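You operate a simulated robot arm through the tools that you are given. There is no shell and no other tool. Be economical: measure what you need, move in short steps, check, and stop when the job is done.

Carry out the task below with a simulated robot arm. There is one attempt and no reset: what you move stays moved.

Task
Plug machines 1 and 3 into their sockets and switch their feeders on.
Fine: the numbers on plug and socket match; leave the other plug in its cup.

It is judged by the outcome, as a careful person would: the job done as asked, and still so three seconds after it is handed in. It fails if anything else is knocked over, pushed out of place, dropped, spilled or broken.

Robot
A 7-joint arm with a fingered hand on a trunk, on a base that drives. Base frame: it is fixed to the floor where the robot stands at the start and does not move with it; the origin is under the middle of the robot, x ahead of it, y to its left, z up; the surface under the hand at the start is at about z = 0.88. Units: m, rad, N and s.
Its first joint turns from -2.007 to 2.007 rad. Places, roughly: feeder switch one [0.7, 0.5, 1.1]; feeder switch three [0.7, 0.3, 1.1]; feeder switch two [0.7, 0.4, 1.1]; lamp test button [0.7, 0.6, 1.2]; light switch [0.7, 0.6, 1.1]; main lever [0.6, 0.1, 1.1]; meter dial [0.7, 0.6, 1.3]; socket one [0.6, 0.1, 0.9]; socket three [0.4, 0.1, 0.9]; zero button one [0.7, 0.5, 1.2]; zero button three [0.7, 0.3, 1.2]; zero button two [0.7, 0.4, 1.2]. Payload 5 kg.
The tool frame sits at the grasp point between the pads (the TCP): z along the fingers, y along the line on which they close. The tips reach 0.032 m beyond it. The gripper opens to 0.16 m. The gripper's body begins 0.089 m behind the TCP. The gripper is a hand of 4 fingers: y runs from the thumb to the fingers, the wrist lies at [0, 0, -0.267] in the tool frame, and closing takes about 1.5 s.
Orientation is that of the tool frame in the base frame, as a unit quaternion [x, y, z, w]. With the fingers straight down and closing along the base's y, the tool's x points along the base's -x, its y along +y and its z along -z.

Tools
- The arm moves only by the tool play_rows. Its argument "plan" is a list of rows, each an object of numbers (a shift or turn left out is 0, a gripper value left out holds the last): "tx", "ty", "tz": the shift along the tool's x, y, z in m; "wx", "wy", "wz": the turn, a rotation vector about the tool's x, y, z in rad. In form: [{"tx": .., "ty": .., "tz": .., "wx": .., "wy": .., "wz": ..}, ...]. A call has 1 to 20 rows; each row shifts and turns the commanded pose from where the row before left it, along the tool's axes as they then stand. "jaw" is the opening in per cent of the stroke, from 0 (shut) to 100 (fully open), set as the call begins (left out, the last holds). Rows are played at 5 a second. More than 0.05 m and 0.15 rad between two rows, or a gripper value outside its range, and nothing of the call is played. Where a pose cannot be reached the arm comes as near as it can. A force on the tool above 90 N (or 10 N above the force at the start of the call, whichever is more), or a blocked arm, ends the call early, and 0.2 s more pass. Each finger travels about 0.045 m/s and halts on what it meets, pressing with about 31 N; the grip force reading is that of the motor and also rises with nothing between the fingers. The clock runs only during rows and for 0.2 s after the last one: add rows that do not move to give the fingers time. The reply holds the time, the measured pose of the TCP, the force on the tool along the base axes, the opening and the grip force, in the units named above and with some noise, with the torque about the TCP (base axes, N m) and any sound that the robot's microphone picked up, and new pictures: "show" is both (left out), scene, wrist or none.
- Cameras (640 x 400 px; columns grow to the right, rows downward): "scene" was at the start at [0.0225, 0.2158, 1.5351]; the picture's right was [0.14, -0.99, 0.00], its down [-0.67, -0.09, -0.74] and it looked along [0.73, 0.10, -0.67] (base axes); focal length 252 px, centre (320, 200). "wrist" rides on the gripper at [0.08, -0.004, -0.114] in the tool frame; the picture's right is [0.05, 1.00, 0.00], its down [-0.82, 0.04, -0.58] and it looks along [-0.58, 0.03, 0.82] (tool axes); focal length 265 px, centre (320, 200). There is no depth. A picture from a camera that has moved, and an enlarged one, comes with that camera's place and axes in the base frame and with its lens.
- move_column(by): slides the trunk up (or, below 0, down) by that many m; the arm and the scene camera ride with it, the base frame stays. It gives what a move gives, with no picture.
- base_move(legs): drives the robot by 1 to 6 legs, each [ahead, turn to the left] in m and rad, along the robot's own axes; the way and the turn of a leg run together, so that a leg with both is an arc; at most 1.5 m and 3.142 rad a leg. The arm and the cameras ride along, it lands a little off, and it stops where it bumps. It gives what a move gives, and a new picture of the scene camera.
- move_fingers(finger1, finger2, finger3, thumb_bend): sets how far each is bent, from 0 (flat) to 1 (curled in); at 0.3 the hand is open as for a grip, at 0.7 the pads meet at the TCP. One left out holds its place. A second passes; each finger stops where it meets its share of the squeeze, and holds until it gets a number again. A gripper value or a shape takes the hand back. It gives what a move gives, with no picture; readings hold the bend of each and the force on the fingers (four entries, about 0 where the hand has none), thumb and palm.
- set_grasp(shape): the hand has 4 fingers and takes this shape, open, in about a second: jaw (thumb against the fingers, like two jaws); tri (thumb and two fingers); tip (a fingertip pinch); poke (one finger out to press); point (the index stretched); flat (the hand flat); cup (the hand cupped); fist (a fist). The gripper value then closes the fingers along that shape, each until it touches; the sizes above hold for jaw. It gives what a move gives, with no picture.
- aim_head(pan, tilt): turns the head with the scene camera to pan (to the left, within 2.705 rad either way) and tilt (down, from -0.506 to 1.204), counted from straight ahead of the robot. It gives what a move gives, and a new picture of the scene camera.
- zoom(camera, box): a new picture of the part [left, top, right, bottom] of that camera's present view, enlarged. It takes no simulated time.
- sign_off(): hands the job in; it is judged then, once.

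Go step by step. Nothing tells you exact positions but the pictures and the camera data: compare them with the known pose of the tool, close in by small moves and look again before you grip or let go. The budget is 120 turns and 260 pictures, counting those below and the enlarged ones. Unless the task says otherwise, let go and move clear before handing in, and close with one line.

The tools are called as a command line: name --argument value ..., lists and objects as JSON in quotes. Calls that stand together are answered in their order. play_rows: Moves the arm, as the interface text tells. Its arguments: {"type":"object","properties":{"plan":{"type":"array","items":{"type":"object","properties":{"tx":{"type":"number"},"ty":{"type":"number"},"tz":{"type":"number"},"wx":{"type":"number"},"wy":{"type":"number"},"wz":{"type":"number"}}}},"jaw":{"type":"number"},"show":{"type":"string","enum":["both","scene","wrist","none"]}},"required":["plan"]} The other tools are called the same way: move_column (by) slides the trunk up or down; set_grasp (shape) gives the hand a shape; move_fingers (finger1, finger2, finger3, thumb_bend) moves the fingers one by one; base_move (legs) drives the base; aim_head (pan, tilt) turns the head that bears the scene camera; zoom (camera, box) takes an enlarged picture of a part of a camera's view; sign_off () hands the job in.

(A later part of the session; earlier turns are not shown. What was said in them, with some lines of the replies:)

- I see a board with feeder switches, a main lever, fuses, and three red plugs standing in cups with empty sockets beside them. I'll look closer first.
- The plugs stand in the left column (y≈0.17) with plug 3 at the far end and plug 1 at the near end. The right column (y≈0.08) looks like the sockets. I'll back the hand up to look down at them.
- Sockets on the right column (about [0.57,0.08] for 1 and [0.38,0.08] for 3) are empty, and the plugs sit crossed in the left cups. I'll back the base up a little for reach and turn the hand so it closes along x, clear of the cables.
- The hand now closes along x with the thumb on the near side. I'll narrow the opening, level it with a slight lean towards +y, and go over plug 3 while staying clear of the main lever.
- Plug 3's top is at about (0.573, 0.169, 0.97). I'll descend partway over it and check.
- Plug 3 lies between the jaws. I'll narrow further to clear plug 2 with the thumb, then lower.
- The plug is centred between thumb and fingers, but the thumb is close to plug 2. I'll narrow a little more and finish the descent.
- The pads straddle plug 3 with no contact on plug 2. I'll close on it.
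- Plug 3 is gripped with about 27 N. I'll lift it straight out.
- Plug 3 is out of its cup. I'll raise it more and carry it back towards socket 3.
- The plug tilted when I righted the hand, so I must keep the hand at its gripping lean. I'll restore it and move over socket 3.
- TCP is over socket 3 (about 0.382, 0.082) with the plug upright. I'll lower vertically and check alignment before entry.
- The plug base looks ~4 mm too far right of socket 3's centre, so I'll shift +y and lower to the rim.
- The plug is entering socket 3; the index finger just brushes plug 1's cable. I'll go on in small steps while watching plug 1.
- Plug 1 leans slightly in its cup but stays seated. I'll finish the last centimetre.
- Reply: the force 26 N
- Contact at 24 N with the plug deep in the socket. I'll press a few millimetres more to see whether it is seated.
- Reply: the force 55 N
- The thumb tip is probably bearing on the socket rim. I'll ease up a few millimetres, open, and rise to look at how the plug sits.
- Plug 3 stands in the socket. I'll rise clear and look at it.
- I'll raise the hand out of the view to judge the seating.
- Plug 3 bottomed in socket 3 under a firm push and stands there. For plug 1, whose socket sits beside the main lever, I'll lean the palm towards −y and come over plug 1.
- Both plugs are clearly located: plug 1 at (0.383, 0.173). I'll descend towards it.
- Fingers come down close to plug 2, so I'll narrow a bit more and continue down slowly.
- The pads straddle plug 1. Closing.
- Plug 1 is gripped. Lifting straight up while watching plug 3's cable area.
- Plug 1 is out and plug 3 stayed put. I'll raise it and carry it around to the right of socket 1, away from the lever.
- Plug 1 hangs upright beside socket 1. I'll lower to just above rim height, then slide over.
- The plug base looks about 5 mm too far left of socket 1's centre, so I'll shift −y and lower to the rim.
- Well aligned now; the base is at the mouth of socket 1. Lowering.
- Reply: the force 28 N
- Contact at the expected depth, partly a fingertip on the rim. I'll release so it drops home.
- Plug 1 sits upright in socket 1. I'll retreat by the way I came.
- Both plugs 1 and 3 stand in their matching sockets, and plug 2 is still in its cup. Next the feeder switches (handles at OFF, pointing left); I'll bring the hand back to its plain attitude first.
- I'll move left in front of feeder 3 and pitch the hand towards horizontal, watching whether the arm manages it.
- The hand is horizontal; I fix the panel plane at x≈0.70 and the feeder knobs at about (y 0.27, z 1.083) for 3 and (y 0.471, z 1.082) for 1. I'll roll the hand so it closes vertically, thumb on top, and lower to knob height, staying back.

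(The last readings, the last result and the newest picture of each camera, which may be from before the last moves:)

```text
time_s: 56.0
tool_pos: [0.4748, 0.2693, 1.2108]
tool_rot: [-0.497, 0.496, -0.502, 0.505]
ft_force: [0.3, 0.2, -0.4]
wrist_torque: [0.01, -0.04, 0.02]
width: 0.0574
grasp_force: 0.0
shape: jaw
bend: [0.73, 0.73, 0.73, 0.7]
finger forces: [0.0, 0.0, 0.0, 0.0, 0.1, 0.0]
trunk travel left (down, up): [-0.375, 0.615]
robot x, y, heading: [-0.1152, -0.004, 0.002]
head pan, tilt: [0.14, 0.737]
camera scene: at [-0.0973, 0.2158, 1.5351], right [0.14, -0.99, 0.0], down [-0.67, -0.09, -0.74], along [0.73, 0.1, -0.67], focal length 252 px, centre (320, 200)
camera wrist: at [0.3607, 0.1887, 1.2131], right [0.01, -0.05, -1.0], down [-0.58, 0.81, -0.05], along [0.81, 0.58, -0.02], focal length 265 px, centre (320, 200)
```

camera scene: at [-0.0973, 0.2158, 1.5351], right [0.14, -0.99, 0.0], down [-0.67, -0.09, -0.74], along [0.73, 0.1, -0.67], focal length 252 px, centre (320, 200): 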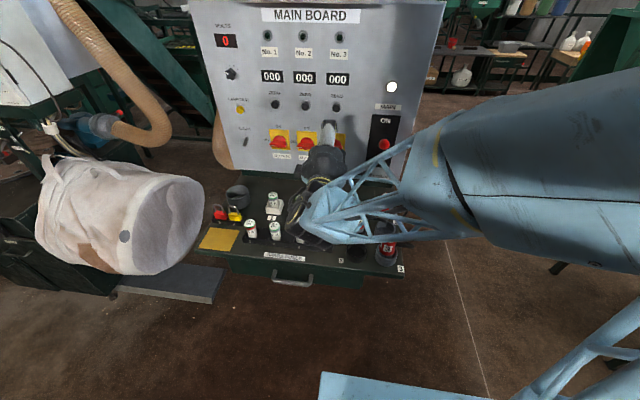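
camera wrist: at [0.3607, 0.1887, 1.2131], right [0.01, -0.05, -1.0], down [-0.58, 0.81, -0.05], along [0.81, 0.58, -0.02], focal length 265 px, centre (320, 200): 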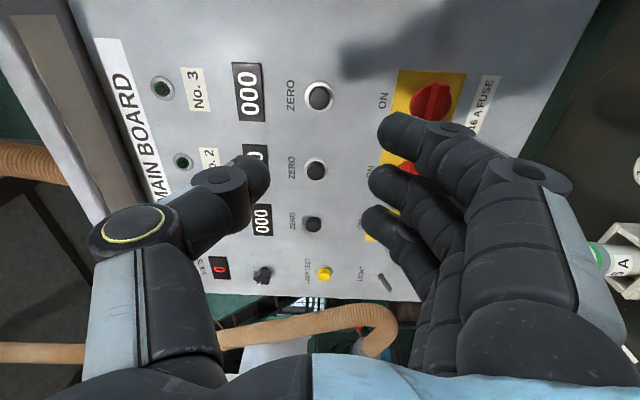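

Good view of the knobs from the side. I'll lower to knob height.

play_rows --plan '[{"ty": 0.04}, {"ty": 0.04}, {"ty": 0.03}, {"ty": 0.018}, {}]' --show "both"

```text
time_s: 57.2
tool_pos: [0.4775, 0.2703, 1.0821]
tool_rot: [-0.497, 0.497, -0.503, 0.504]
ft_force: [0.4, -0.2, -0.4]
wrist_torque: [0.0, -0.03, 0.01]
width: 0.0576
grasp_force: 0.1
shape: jaw
bend: [0.73, 0.73, 0.73, 0.7]
finger forces: [0.1, 0.1, 0.1, 0.0, 0.0, 0.0]
trunk travel left (down, up): [-0.375, 0.615]
robot x, y, heading: [-0.1195, 0.0042, -0.001]
head pan, tilt: [0.14, 0.737]
camera scene: at [-0.0973, 0.2159, 1.5351], right [0.14, -0.99, 0.0], down [-0.67, -0.09, -0.74], along [0.73, 0.1, -0.67], focal length 252 px, centre (320, 200)
camera wrist: at [0.3633, 0.1888, 1.0842], right [0.01, -0.05, -1.0], down [-0.58, 0.81, -0.05], along [0.81, 0.58, -0.02], focal length 265 px, centre (320, 200)
```

scene: 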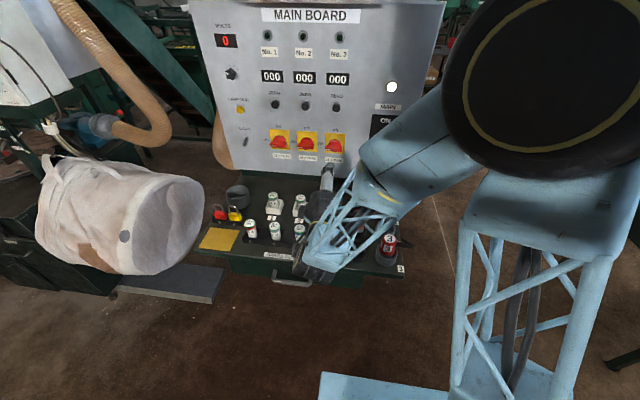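
wrist: 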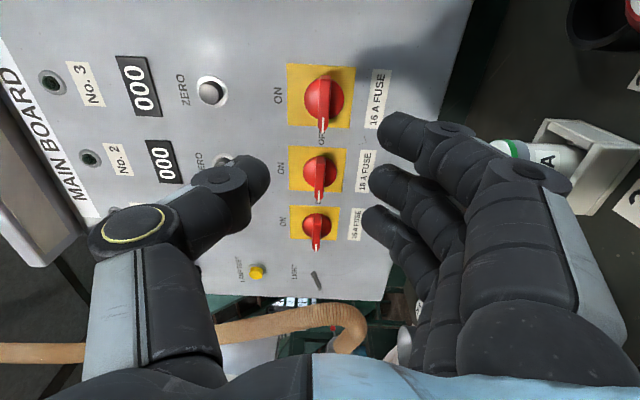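

Knob 3 is straight ahead at (y 0.272, z 1.079), bar tip pointing left. I'll move forward to just short of it.

play_rows --plan '[{"tz": 0.04}, {"tz": 0.04}, {"tz": 0.04}, {}]' --jaw 40 --show "both"

zoom --camera "wrist" --box '[200, 0, 460, 240]'

```text
time_s: 58.2
tool_pos: [0.598, 0.2707, 1.0841]
tool_rot: [-0.498, 0.496, -0.502, 0.504]
ft_force: [0.4, -0.1, -0.3]
wrist_torque: [-0.03, -0.03, 0.0]
width: 0.0636
grasp_force: 0.0
shape: jaw
bend: [0.73, 0.73, 0.73, 0.7]
finger forces: [0.0, 0.0, 0.0, 0.1, 0.1, 0.0]
trunk travel left (down, up): [-0.375, 0.615]
robot x, y, heading: [-0.1211, 0.0015, -0.001]
head pan, tilt: [0.14, 0.737]
camera scene: at [-0.0971, 0.2158, 1.5351], right [0.14, -0.99, 0.0], down [-0.67, -0.09, -0.74], along [0.73, 0.1, -0.67], focal length 252 px, centre (320, 200)
camera wrist: at [0.4837, 0.1899, 1.0862], right [0.01, -0.05, -1.0], down [-0.58, 0.81, -0.05], along [0.81, 0.58, -0.02], focal length 265 px, centre (320, 200)
```

scene: 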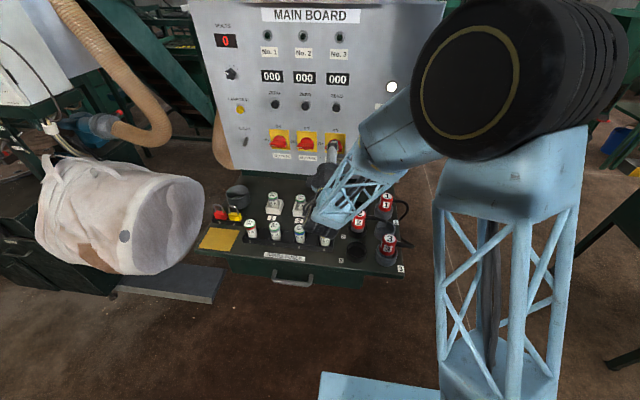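
wrist: 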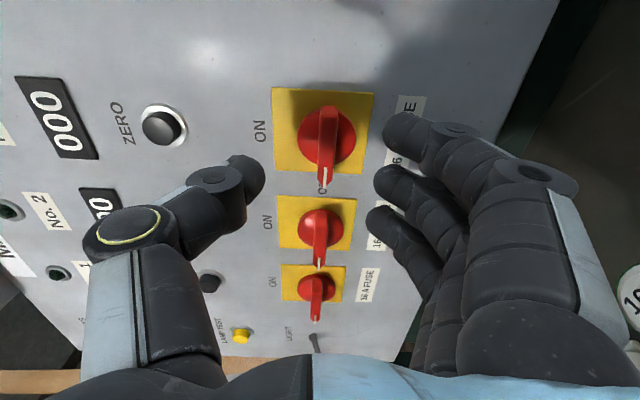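

```text
1.67 times, centred on (330, 120) of wrist
camera zoom: at [0.4837, 0.1899, 1.0862], right [0.01, -0.05, -1.0], down [-0.58, 0.81, -0.05], along [0.81, 0.58, -0.02], focal length 442 px, centre (303, 333)
```

zoom: 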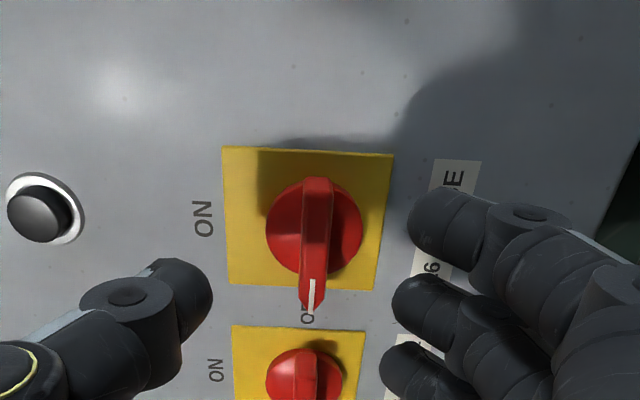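

The knob is a fin-shaped handle whose outer face is at x≈0.665. I'll go forward so the fingertips straddle the fin, then close.

play_rows --plan '[{"tz": 0.027, "ty": 0.004, "tx": -0.002}, {"tz": 0.025}, {}]' --show "wrist"

```text
time_s: 59.0
tool_pos: [0.6501, 0.2715, 1.0813]
tool_rot: [-0.497, 0.497, -0.502, 0.505]
ft_force: [0.2, 0.1, 0.0]
wrist_torque: [-0.01, -0.01, 0.01]
width: 0.0635
grasp_force: 0.2
shape: jaw
bend: [0.73, 0.73, 0.73, 0.7]
finger forces: [0.1, 0.0, 0.1, 0.1, 0.0, 0.0]
trunk travel left (down, up): [-0.375, 0.615]
robot x, y, heading: [-0.12, -0.0019, -0.002]
head pan, tilt: [0.14, 0.737]
camera wrist: at [0.536, 0.1914, 1.0832], right [0.01, -0.05, -1.0], down [-0.58, 0.81, -0.05], along [0.81, 0.58, -0.02], focal length 265 px, centre (320, 200)
```

wrist: 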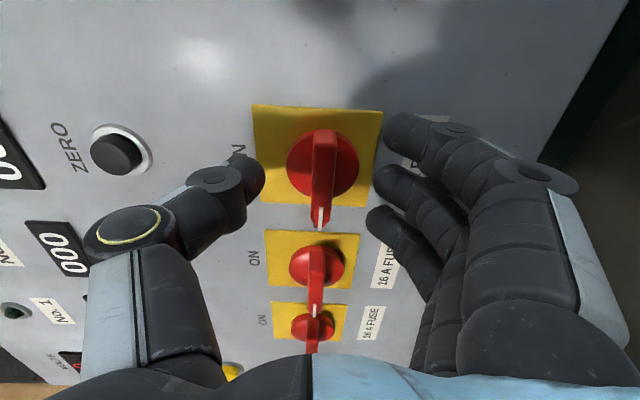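

play_rows --plan '[{}, {}, {}, {}, {}, {}, {}]' --jaw 0 --show "wrist"

```text
time_s: 60.6
tool_pos: [0.6492, 0.2727, 1.0811]
tool_rot: [-0.497, 0.497, -0.502, 0.505]
ft_force: [3.3, 0.4, -2.2]
wrist_torque: [-0.04, 0.12, 0.02]
width: 0.0076
grasp_force: 31.4
shape: jaw
bend: [0.71, 0.71, 0.71, 0.7]
finger forces: [8.7, 9.4, 9.1, 0.1, 26.4, 0.0]
trunk travel left (down, up): [-0.375, 0.615]
robot x, y, heading: [-0.1214, -0.0015, -0.004]
head pan, tilt: [0.14, 0.737]
camera wrist: at [0.536, 0.1911, 1.083], right [0.01, -0.05, -1.0], down [-0.58, 0.81, -0.05], along [0.81, 0.58, -0.02], focal length 265 px, centre (320, 200)
```

wrist: 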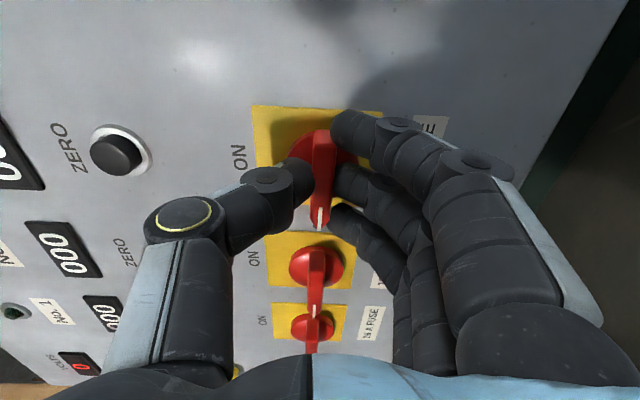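

All three fingers and the thumb hold the fin. I'll turn it clockwise, half first.

play_rows --plan '[{"wz": 0.13}, {"wz": 0.13}, {"wz": 0.13}, {"wz": 0.13}, {"wz": 0.13}, {"wz": 0.13}, {}]' --show "wrist"

```text
time_s: 62.2
tool_pos: [0.6496, 0.2714, 1.0799]
tool_rot: [-0.271, 0.649, -0.271, 0.657]
ft_force: [0.2, -5.3, -18.1]
wrist_torque: [-0.07, 0.49, -0.06]
width: 0.0074
grasp_force: 30.7
shape: jaw
bend: [0.71, 0.71, 0.71, 0.7]
finger forces: [13.9, 11.7, 10.8, 0.0, 25.5, 0.1]
trunk travel left (down, up): [-0.375, 0.615]
robot x, y, heading: [-0.1199, 0.0016, -0.002]
head pan, tilt: [0.14, 0.737]
camera wrist: at [0.5366, 0.2115, 1.0239], right [0.01, 0.67, -0.74], down [-0.58, 0.61, 0.54], along [0.81, 0.43, 0.39], focal length 265 px, centre (320, 200)
```

wrist: 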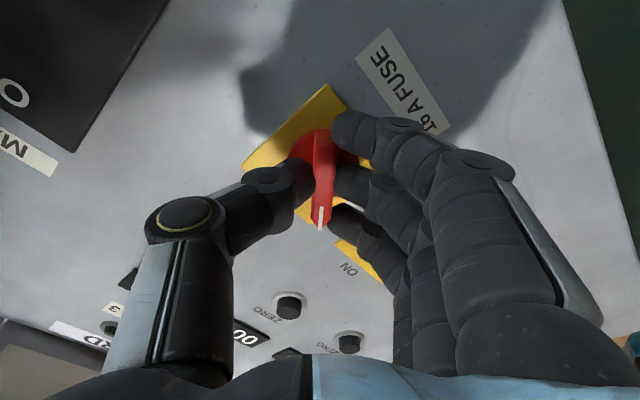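

It turns. I'll complete the quarter turn.

play_rows --plan '[{"wz": 0.13}, {"wz": 0.13}, {"wz": 0.13}, {"wz": 0.13}, {"wz": 0.13}, {"wz": 0.14}, {}]' --show "both"

```text
time_s: 63.8
tool_pos: [0.6507, 0.2727, 1.0785]
tool_rot: [-0.001, 0.705, 0.002, 0.71]
ft_force: [-5.3, -2.2, -42.8]
wrist_torque: [-0.17, 0.87, -0.01]
width: 0.0075
grasp_force: 31.4
shape: jaw
bend: [0.71, 0.71, 0.71, 0.7]
finger forces: [14.9, 9.6, 10.8, 0.0, 33.0, 0.0]
trunk travel left (down, up): [-0.375, 0.615]
robot x, y, heading: [-0.1181, -0.0015, -0.001]
head pan, tilt: [0.14, 0.737]
camera scene: at [-0.0949, 0.2166, 1.5347], right [0.14, -0.99, 0.0], down [-0.67, -0.1, -0.74], along [0.73, 0.1, -0.67], focal length 252 px, centre (320, 200)
camera wrist: at [0.5366, 0.2688, 0.9963], right [0.0, 1.0, -0.05], down [-0.58, 0.04, 0.81], along [0.81, 0.03, 0.58], focal length 265 px, centre (320, 200)
```

scene: 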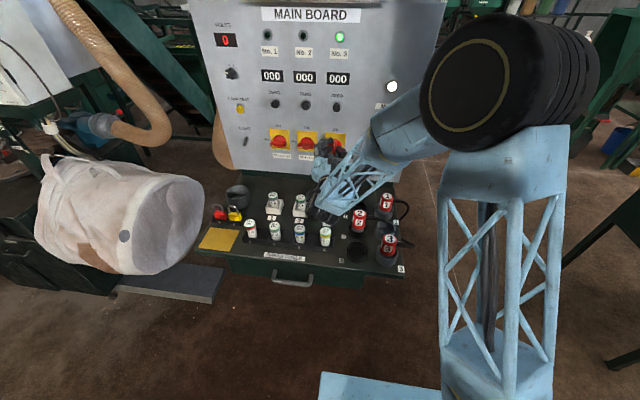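
wrist: 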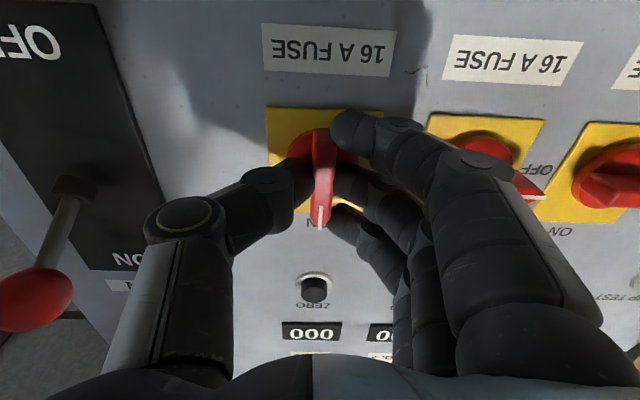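

Lamp No. 3 is green: feeder 3 is on. I'll open the hand slightly and back straight out.

play_rows --plan '[{}, {}, {}, {}]' --jaw 26 --show "none"

play_rows --plan '[{"tz": -0.03}, {"tz": -0.04}, {"tz": -0.04}, {"tz": -0.04}, {}]' --show "both"

```text
time_s: 64.8
tool_pos: [0.6483, 0.2736, 1.0834]
tool_rot: [-0.001, 0.702, 0.003, 0.712]
ft_force: [0.3, -0.3, 0.3]
wrist_torque: [0.04, -0.03, -0.02]
width: 0.0408
grasp_force: 0.1
shape: jaw
bend: [0.73, 0.73, 0.73, 0.7]
finger forces: [0.0, 0.0, 0.0, 0.0, 0.0, 0.0]
trunk travel left (down, up): [-0.375, 0.615]
robot x, y, heading: [-0.1235, -0.0026, -0.005]
head pan, tilt: [0.14, 0.737]
```

```text
time_s: 66.0
tool_pos: [0.4974, 0.2711, 1.0794]
tool_rot: [-0.001, 0.702, 0.002, 0.712]
ft_force: [-0.1, -0.5, 0.2]
wrist_torque: [0.0, 0.02, -0.01]
width: 0.041
grasp_force: 0.0
shape: jaw
bend: [0.73, 0.73, 0.73, 0.7]
finger forces: [0.1, 0.0, 0.0, 0.0, 0.0, 0.1]
trunk travel left (down, up): [-0.375, 0.615]
robot x, y, heading: [-0.1203, -0.0011, -0.004]
head pan, tilt: [0.14, 0.737]
camera scene: at [-0.0978, 0.2157, 1.5351], right [0.14, -0.99, 0.0], down [-0.67, -0.09, -0.74], along [0.73, 0.1, -0.67], focal length 252 px, centre (320, 200)
camera wrist: at [0.3852, 0.2665, 0.9968], right [0.0, 1.0, -0.05], down [-0.59, 0.04, 0.81], along [0.81, 0.03, 0.59], focal length 265 px, centre (320, 200)
```

scene: 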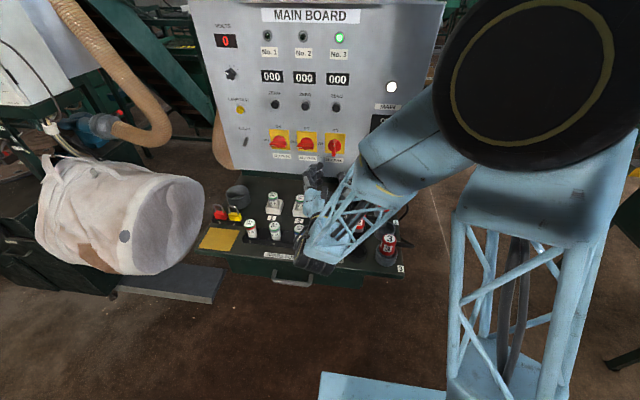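
wrist: 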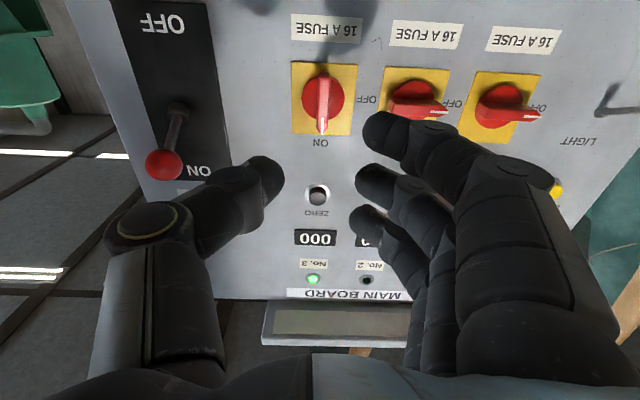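

Feeder 3's handle points to ON. Now the same for feeder 1: raise, shift left to y≈0.471, and roll back.

play_rows --plan '[{"tx": -0.04}, {"tx": -0.04}, {"ty": 0.04}, {"ty": 0.04}, {"ty": 0.04}, {"ty": 0.04}, {"ty": 0.04, "wz": -0.143}, {"wz": -0.143}, {"wz": -0.143}, {"wz": -0.143}, {"wz": -0.143}, {"wz": -0.143}, {"wz": -0.143}, {"wz": -0.143}, {"wz": -0.143}, {"wz": -0.143}, {"wz": -0.14}, {"ty": 0.04}, {"ty": 0.038}, {}]' --jaw 40 --show "both"

```text
time_s: 70.2
tool_pos: [0.4986, 0.4709, 1.0813]
tool_rot: [-0.497, 0.496, -0.502, 0.504]
ft_force: [0.0, 0.2, 0.4]
wrist_torque: [0.02, -0.02, -0.03]
width: 0.0635
grasp_force: 0.0
shape: jaw
bend: [0.73, 0.73, 0.73, 0.7]
finger forces: [0.0, 0.0, 0.0, 0.1, 0.1, 0.0]
trunk travel left (down, up): [-0.375, 0.615]
robot x, y, heading: [-0.1198, -0.002, 0.001]
head pan, tilt: [0.14, 0.737]
camera scene: at [-0.0972, 0.2162, 1.5351], right [0.14, -0.99, 0.0], down [-0.67, -0.09, -0.74], along [0.73, 0.1, -0.67], focal length 252 px, centre (320, 200)
camera wrist: at [0.3844, 0.3908, 1.0831], right [0.01, -0.05, -1.0], down [-0.58, 0.81, -0.05], along [0.81, 0.58, -0.02], focal length 265 px, centre (320, 200)
```

scene: 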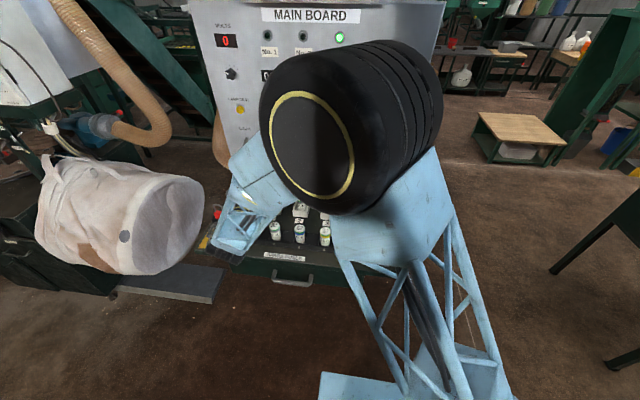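
wrist: 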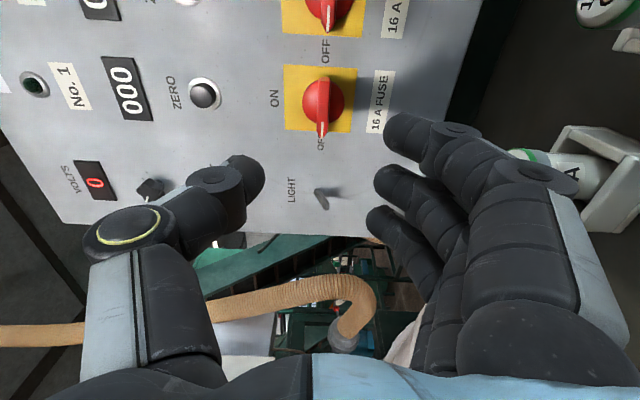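

Knob 1 is at (y 0.472, z 1.08), aligned. Forward in two stages.

play_rows --plan '[{"tz": 0.04}, {"tz": 0.04}, {"tz": 0.025, "ty": 0.002}, {}]' --show "wrist"

```text
time_s: 71.2
tool_pos: [0.603, 0.4731, 1.0809]
tool_rot: [-0.497, 0.497, -0.501, 0.505]
ft_force: [-0.4, 0.2, 0.0]
wrist_torque: [0.02, -0.02, 0.02]
width: 0.0636
grasp_force: 0.0
shape: jaw
bend: [0.73, 0.73, 0.73, 0.7]
finger forces: [0.0, 0.0, 0.0, 0.0, 0.0, 0.0]
trunk travel left (down, up): [-0.375, 0.615]
robot x, y, heading: [-0.1192, 0.0018, 0.004]
head pan, tilt: [0.14, 0.737]
camera wrist: at [0.4896, 0.3916, 1.0826], right [0.01, -0.05, -1.0], down [-0.58, 0.81, -0.05], along [0.81, 0.58, -0.02], focal length 265 px, centre (320, 200)
```

wrist: 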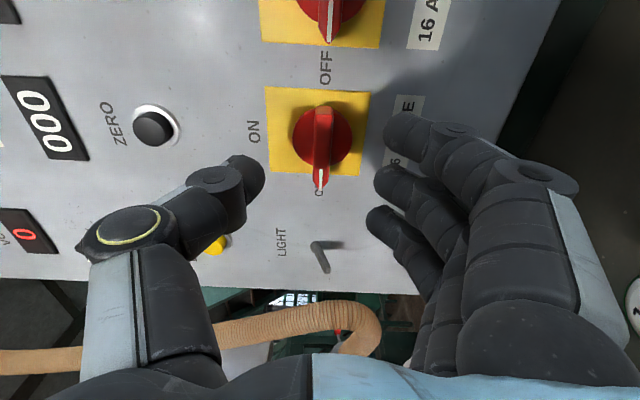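

play_rows --plan '[{"tz": 0.025}, {"tz": 0.022}, {}]' --show "wrist"

play_rows --plan '[{}, {}, {}, {}, {}, {}, {}]' --jaw 0 --show "wrist"

```text
time_s: 72.0
tool_pos: [0.6508, 0.4714, 1.0823]
tool_rot: [-0.497, 0.497, -0.502, 0.505]
ft_force: [0.2, 0.3, 0.2]
wrist_torque: [0.01, -0.01, 0.0]
width: 0.0636
grasp_force: 0.0
shape: jaw
bend: [0.73, 0.73, 0.73, 0.7]
finger forces: [0.1, 0.0, 0.0, 0.1, 0.0, 0.0]
trunk travel left (down, up): [-0.375, 0.615]
robot x, y, heading: [-0.1185, -0.0005, 0.002]
head pan, tilt: [0.14, 0.737]
camera wrist: at [0.5369, 0.3911, 1.0838], right [0.01, -0.05, -1.0], down [-0.58, 0.81, -0.05], along [0.81, 0.58, -0.02], focal length 265 px, centre (320, 200)
```

wrist: 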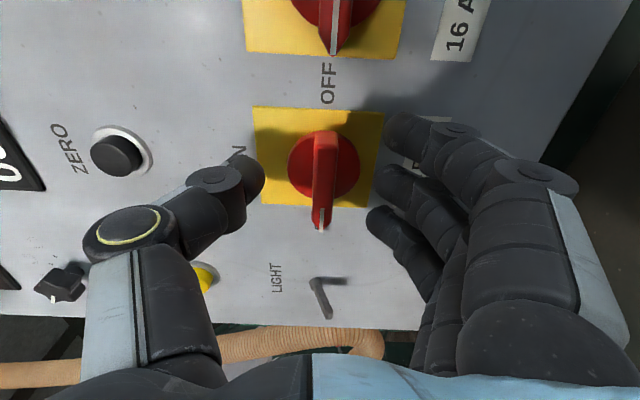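

```text
time_s: 73.6
tool_pos: [0.6499, 0.4717, 1.0815]
tool_rot: [-0.497, 0.498, -0.501, 0.505]
ft_force: [1.5, 0.8, -1.7]
wrist_torque: [-0.03, 0.14, -0.02]
width: 0.0077
grasp_force: 31.1
shape: jaw
bend: [0.71, 0.71, 0.71, 0.7]
finger forces: [8.8, 9.6, 9.2, 0.1, 26.3, 0.1]
trunk travel left (down, up): [-0.375, 0.615]
robot x, y, heading: [-0.1214, 0.0017, -0.004]
head pan, tilt: [0.14, 0.737]
camera wrist: at [0.5371, 0.3911, 1.0834], right [0.01, -0.05, -1.0], down [-0.58, 0.81, -0.05], along [0.81, 0.58, -0.02], focal length 265 px, centre (320, 200)
```

wrist: 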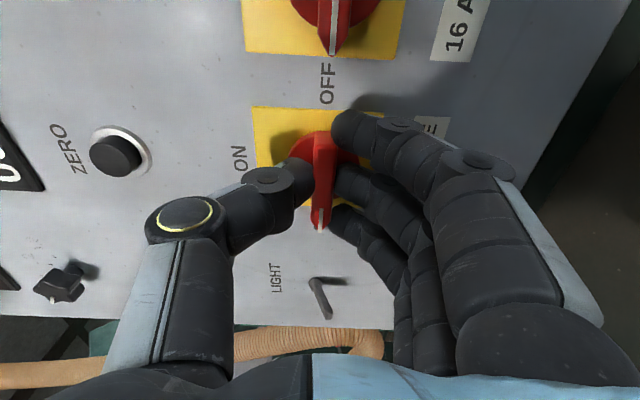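

Same firm grip. Turning clockwise a quarter turn.

play_rows --plan '[{"wz": 0.13}, {"wz": 0.13}, {"wz": 0.13}, {"wz": 0.13}, {"wz": 0.13}, {"wz": 0.13}, {"wz": 0.13}, {"wz": 0.13}, {"wz": 0.13}, {"wz": 0.13}, {"wz": 0.13}, {"wz": 0.14}, {}]' --show "both"

```text
time_s: 76.4
tool_pos: [0.6509, 0.4736, 1.0777]
tool_rot: [-0.001, 0.704, 0.002, 0.711]
ft_force: [-4.1, -6.9, -40.7]
wrist_torque: [-0.13, 0.87, -0.1]
width: 0.0076
grasp_force: 31.1
shape: jaw
bend: [0.71, 0.71, 0.71, 0.7]
finger forces: [14.0, 8.8, 9.5, 0.0, 34.6, 0.1]
trunk travel left (down, up): [-0.375, 0.615]
robot x, y, heading: [-0.1206, -0.0002, 0.002]
head pan, tilt: [0.14, 0.737]
camera scene: at [-0.0947, 0.2171, 1.5346], right [0.14, -0.99, 0.0], down [-0.67, -0.1, -0.74], along [0.73, 0.1, -0.67], focal length 252 px, centre (320, 200)
camera wrist: at [0.5377, 0.469, 0.9961], right [0.0, 1.0, -0.05], down [-0.58, 0.04, 0.81], along [0.81, 0.03, 0.58], focal length 265 px, centre (320, 200)
```

scene: 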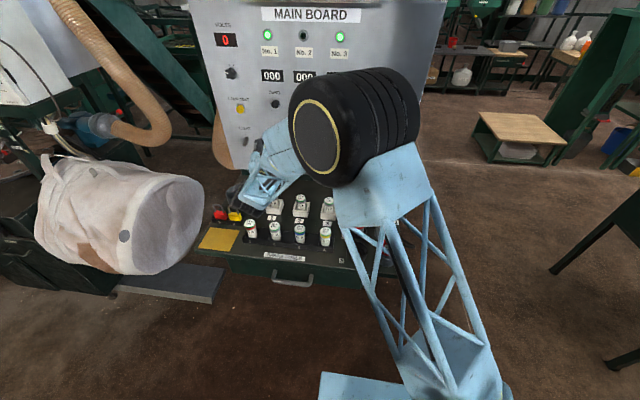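
wrist: 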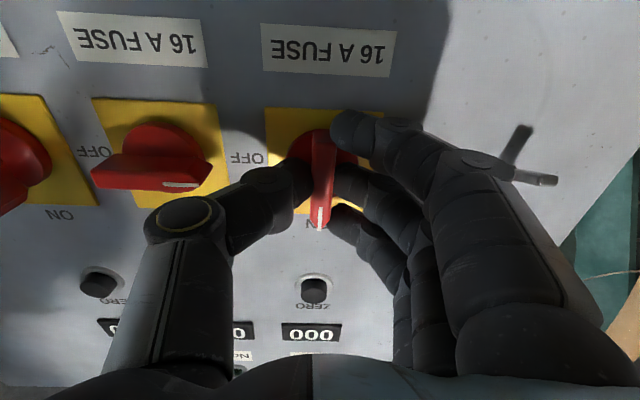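

Lamps 1 and 3 are both green. I'll open only slightly (the light toggle is near the fingers) and back straight out.

play_rows --plan '[{}, {}, {}]' --jaw 17 --show "none"

play_rows --plan '[{"tz": -0.02}, {"tz": -0.03}, {"tz": -0.04}, {"tz": -0.04}, {"tz": -0.04, "tx": -0.02}, {"tx": -0.04}, {"tx": -0.04}, {"ty": -0.04}, {"ty": -0.04}, {"ty": -0.04}, {"ty": -0.04, "tz": -0.03}, {"tz": -0.04}, {}]' --show "both"

```text
time_s: 77.2
tool_pos: [0.6502, 0.4733, 1.0837]
tool_rot: [0.001, 0.702, 0.002, 0.712]
ft_force: [1.3, -0.3, 0.0]
wrist_torque: [0.03, 0.0, 0.01]
width: 0.0269
grasp_force: 0.0
shape: jaw
bend: [0.73, 0.73, 0.73, 0.7]
finger forces: [0.0, 0.1, 0.0, 0.0, 0.1, 0.0]
trunk travel left (down, up): [-0.375, 0.615]
robot x, y, heading: [-0.1212, 0.003, 0.003]
head pan, tilt: [0.14, 0.737]
```

```text
time_s: 80.0
tool_pos: [0.4089, 0.3126, 1.1794]
tool_rot: [0.0, 0.703, 0.002, 0.711]
ft_force: [-0.1, 0.4, -0.3]
wrist_torque: [0.0, -0.01, 0.01]
width: 0.0271
grasp_force: 0.0
shape: jaw
bend: [0.73, 0.73, 0.73, 0.7]
finger forces: [0.0, 0.0, 0.1, 0.1, 0.1, 0.0]
trunk travel left (down, up): [-0.375, 0.615]
robot x, y, heading: [-0.1169, -0.0022, 0.003]
head pan, tilt: [0.14, 0.737]
camera scene: at [-0.0976, 0.2159, 1.535], right [0.14, -0.99, 0.0], down [-0.67, -0.09, -0.74], along [0.73, 0.1, -0.67], focal length 252 px, centre (320, 200)
camera wrist: at [0.296, 0.3073, 1.0957], right [0.0, 1.0, -0.05], down [-0.59, 0.04, 0.81], along [0.81, 0.03, 0.59], focal length 265 px, centre (320, 200)
```

scene: 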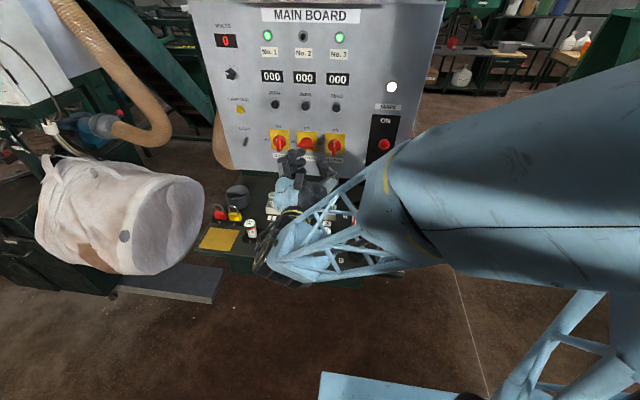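
wrist: 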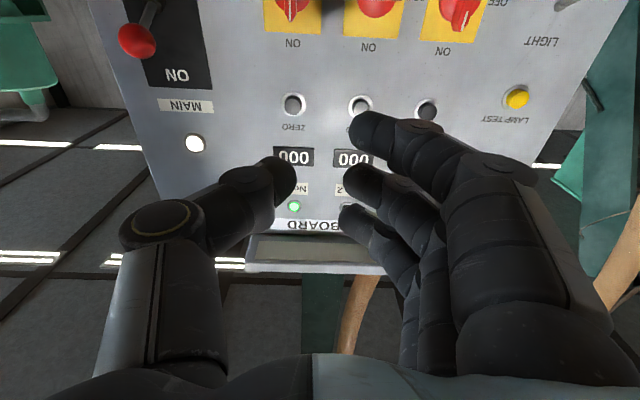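

Retreated. I'll lift the arm out of view and check everything.

move_column --by 0.25

aim_head --pan 0.14 --tilt 0.85

```text
time_s: 82.6
tool_pos: [0.4094, 0.3115, 1.4273]
tool_rot: [-0.001, 0.703, 0.002, 0.711]
ft_force: [0.6, 0.0, 0.1]
wrist_torque: [0.01, 0.0, 0.03]
width: 0.0271
grasp_force: 0.1
shape: jaw
bend: [0.73, 0.73, 0.73, 0.7]
finger forces: [0.1, 0.1, 0.0, 0.0, 0.1, 0.0]
trunk travel left (down, up): [-0.625, 0.365]
robot x, y, heading: [-0.1195, 0.0005, 0.0]
head pan, tilt: [0.14, 0.737]
```

```text
time_s: 83.3
tool_pos: [0.4094, 0.3129, 1.4276]
tool_rot: [0.0, 0.703, 0.002, 0.711]
ft_force: [0.2, -0.9, -0.4]
wrist_torque: [0.01, 0.01, -0.01]
width: 0.0271
grasp_force: 0.1
shape: jaw
bend: [0.73, 0.73, 0.73, 0.7]
finger forces: [0.1, 0.0, 0.1, 0.0, 0.1, 0.0]
trunk travel left (down, up): [-0.625, 0.365]
robot x, y, heading: [-0.1235, 0.001, 0.003]
head pan, tilt: [0.14, 0.85]
camera scene: at [-0.1027, 0.2148, 1.776], right [0.14, -0.99, 0.0], down [-0.74, -0.11, -0.66], along [0.65, 0.09, -0.75], focal length 252 px, centre (320, 200)
```

scene: 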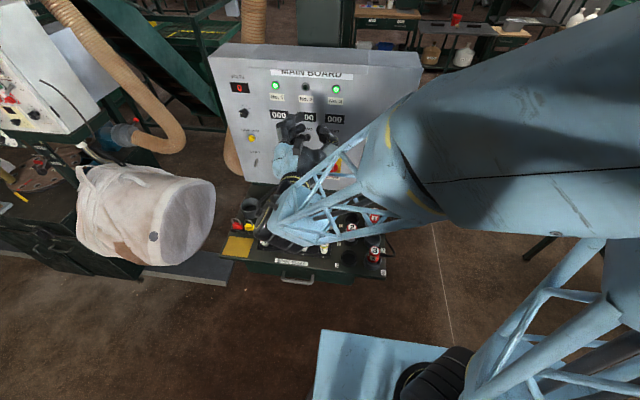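

play_rows --plan '[{"ty": -0.045, "tz": -0.02}, {"ty": -0.045, "tz": -0.02}, {"ty": -0.045}, {"ty": -0.045}, {"ty": -0.045}, {"ty": -0.045}, {"ty": -0.045}, {"ty": -0.045}, {"ty": -0.045}, {}]' --show "scene"

zoom --camera "scene" --box '[200, 50, 430, 180]'

zoom --camera "scene" --box '[220, 160, 400, 290]'

```text
time_s: 85.5
tool_pos: [0.4909, 0.0229, 1.4972]
tool_rot: [0.002, 0.702, 0.0, 0.712]
ft_force: [-0.2, -0.1, 0.1]
wrist_torque: [0.01, 0.01, -0.03]
width: 0.0274
grasp_force: 0.1
shape: jaw
bend: [0.73, 0.73, 0.73, 0.7]
finger forces: [0.0, 0.0, 0.1, 0.0, 0.0, 0.0]
out of reach, approached as far as the arm can: row 2, 3, 4, 5, 6, 7, 8, 9
trunk travel left (down, up): [-0.625, 0.365]
robot x, y, heading: [-0.1211, -0.0018, -0.002]
head pan, tilt: [0.14, 0.85]
camera scene: at [-0.1031, 0.2148, 1.7759], right [0.14, -0.99, 0.0], down [-0.74, -0.11, -0.66], along [0.65, 0.09, -0.75], focal length 252 px, centre (320, 200)
```

scene: 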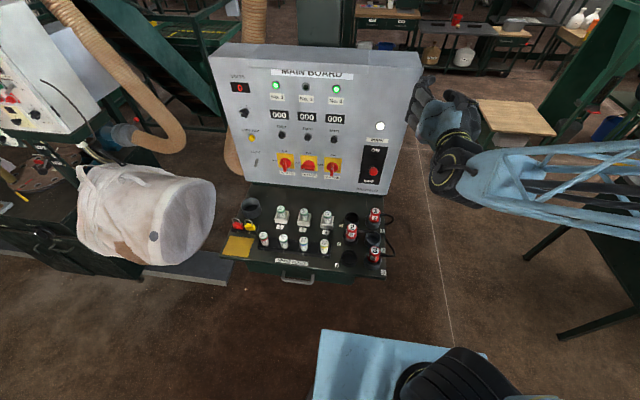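

```text
2.78 times, centred on (315, 115) of scene
camera zoom: at [-0.1031, 0.2148, 1.7759], right [0.14, -0.99, 0.0], down [-0.74, -0.11, -0.66], along [0.65, 0.09, -0.75], focal length 702 px, centre (334, 436)
```

zoom: 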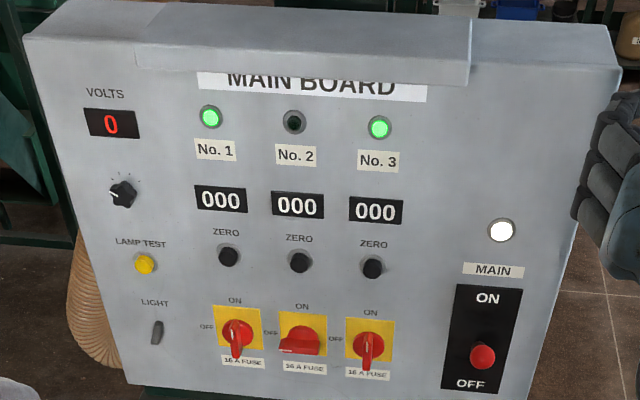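

```text
3.08 times, centred on (310, 225) of scene
camera zoom: at [-0.1031, 0.2148, 1.7759], right [0.14, -0.99, 0.0], down [-0.74, -0.11, -0.66], along [0.65, 0.09, -0.75], focal length 776 px, centre (351, 123)
```

zoom: 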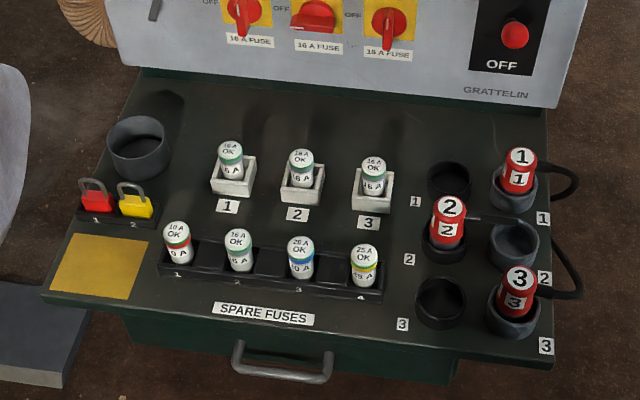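

Lamps 1 and 3 are green and handles 1 and 3 are at ON. Plugs 1 and 3 stand in sockets 1 and 3, plug 2 is in its cup, nothing else looks disturbed, and the hand is clear.

sign_off

```text
The job is handed in.
```

Machines 1 and 3 are plugged into sockets 1 and 3, their feeders are switched on with both lamps lit green, and plug 2 is still in its cup.
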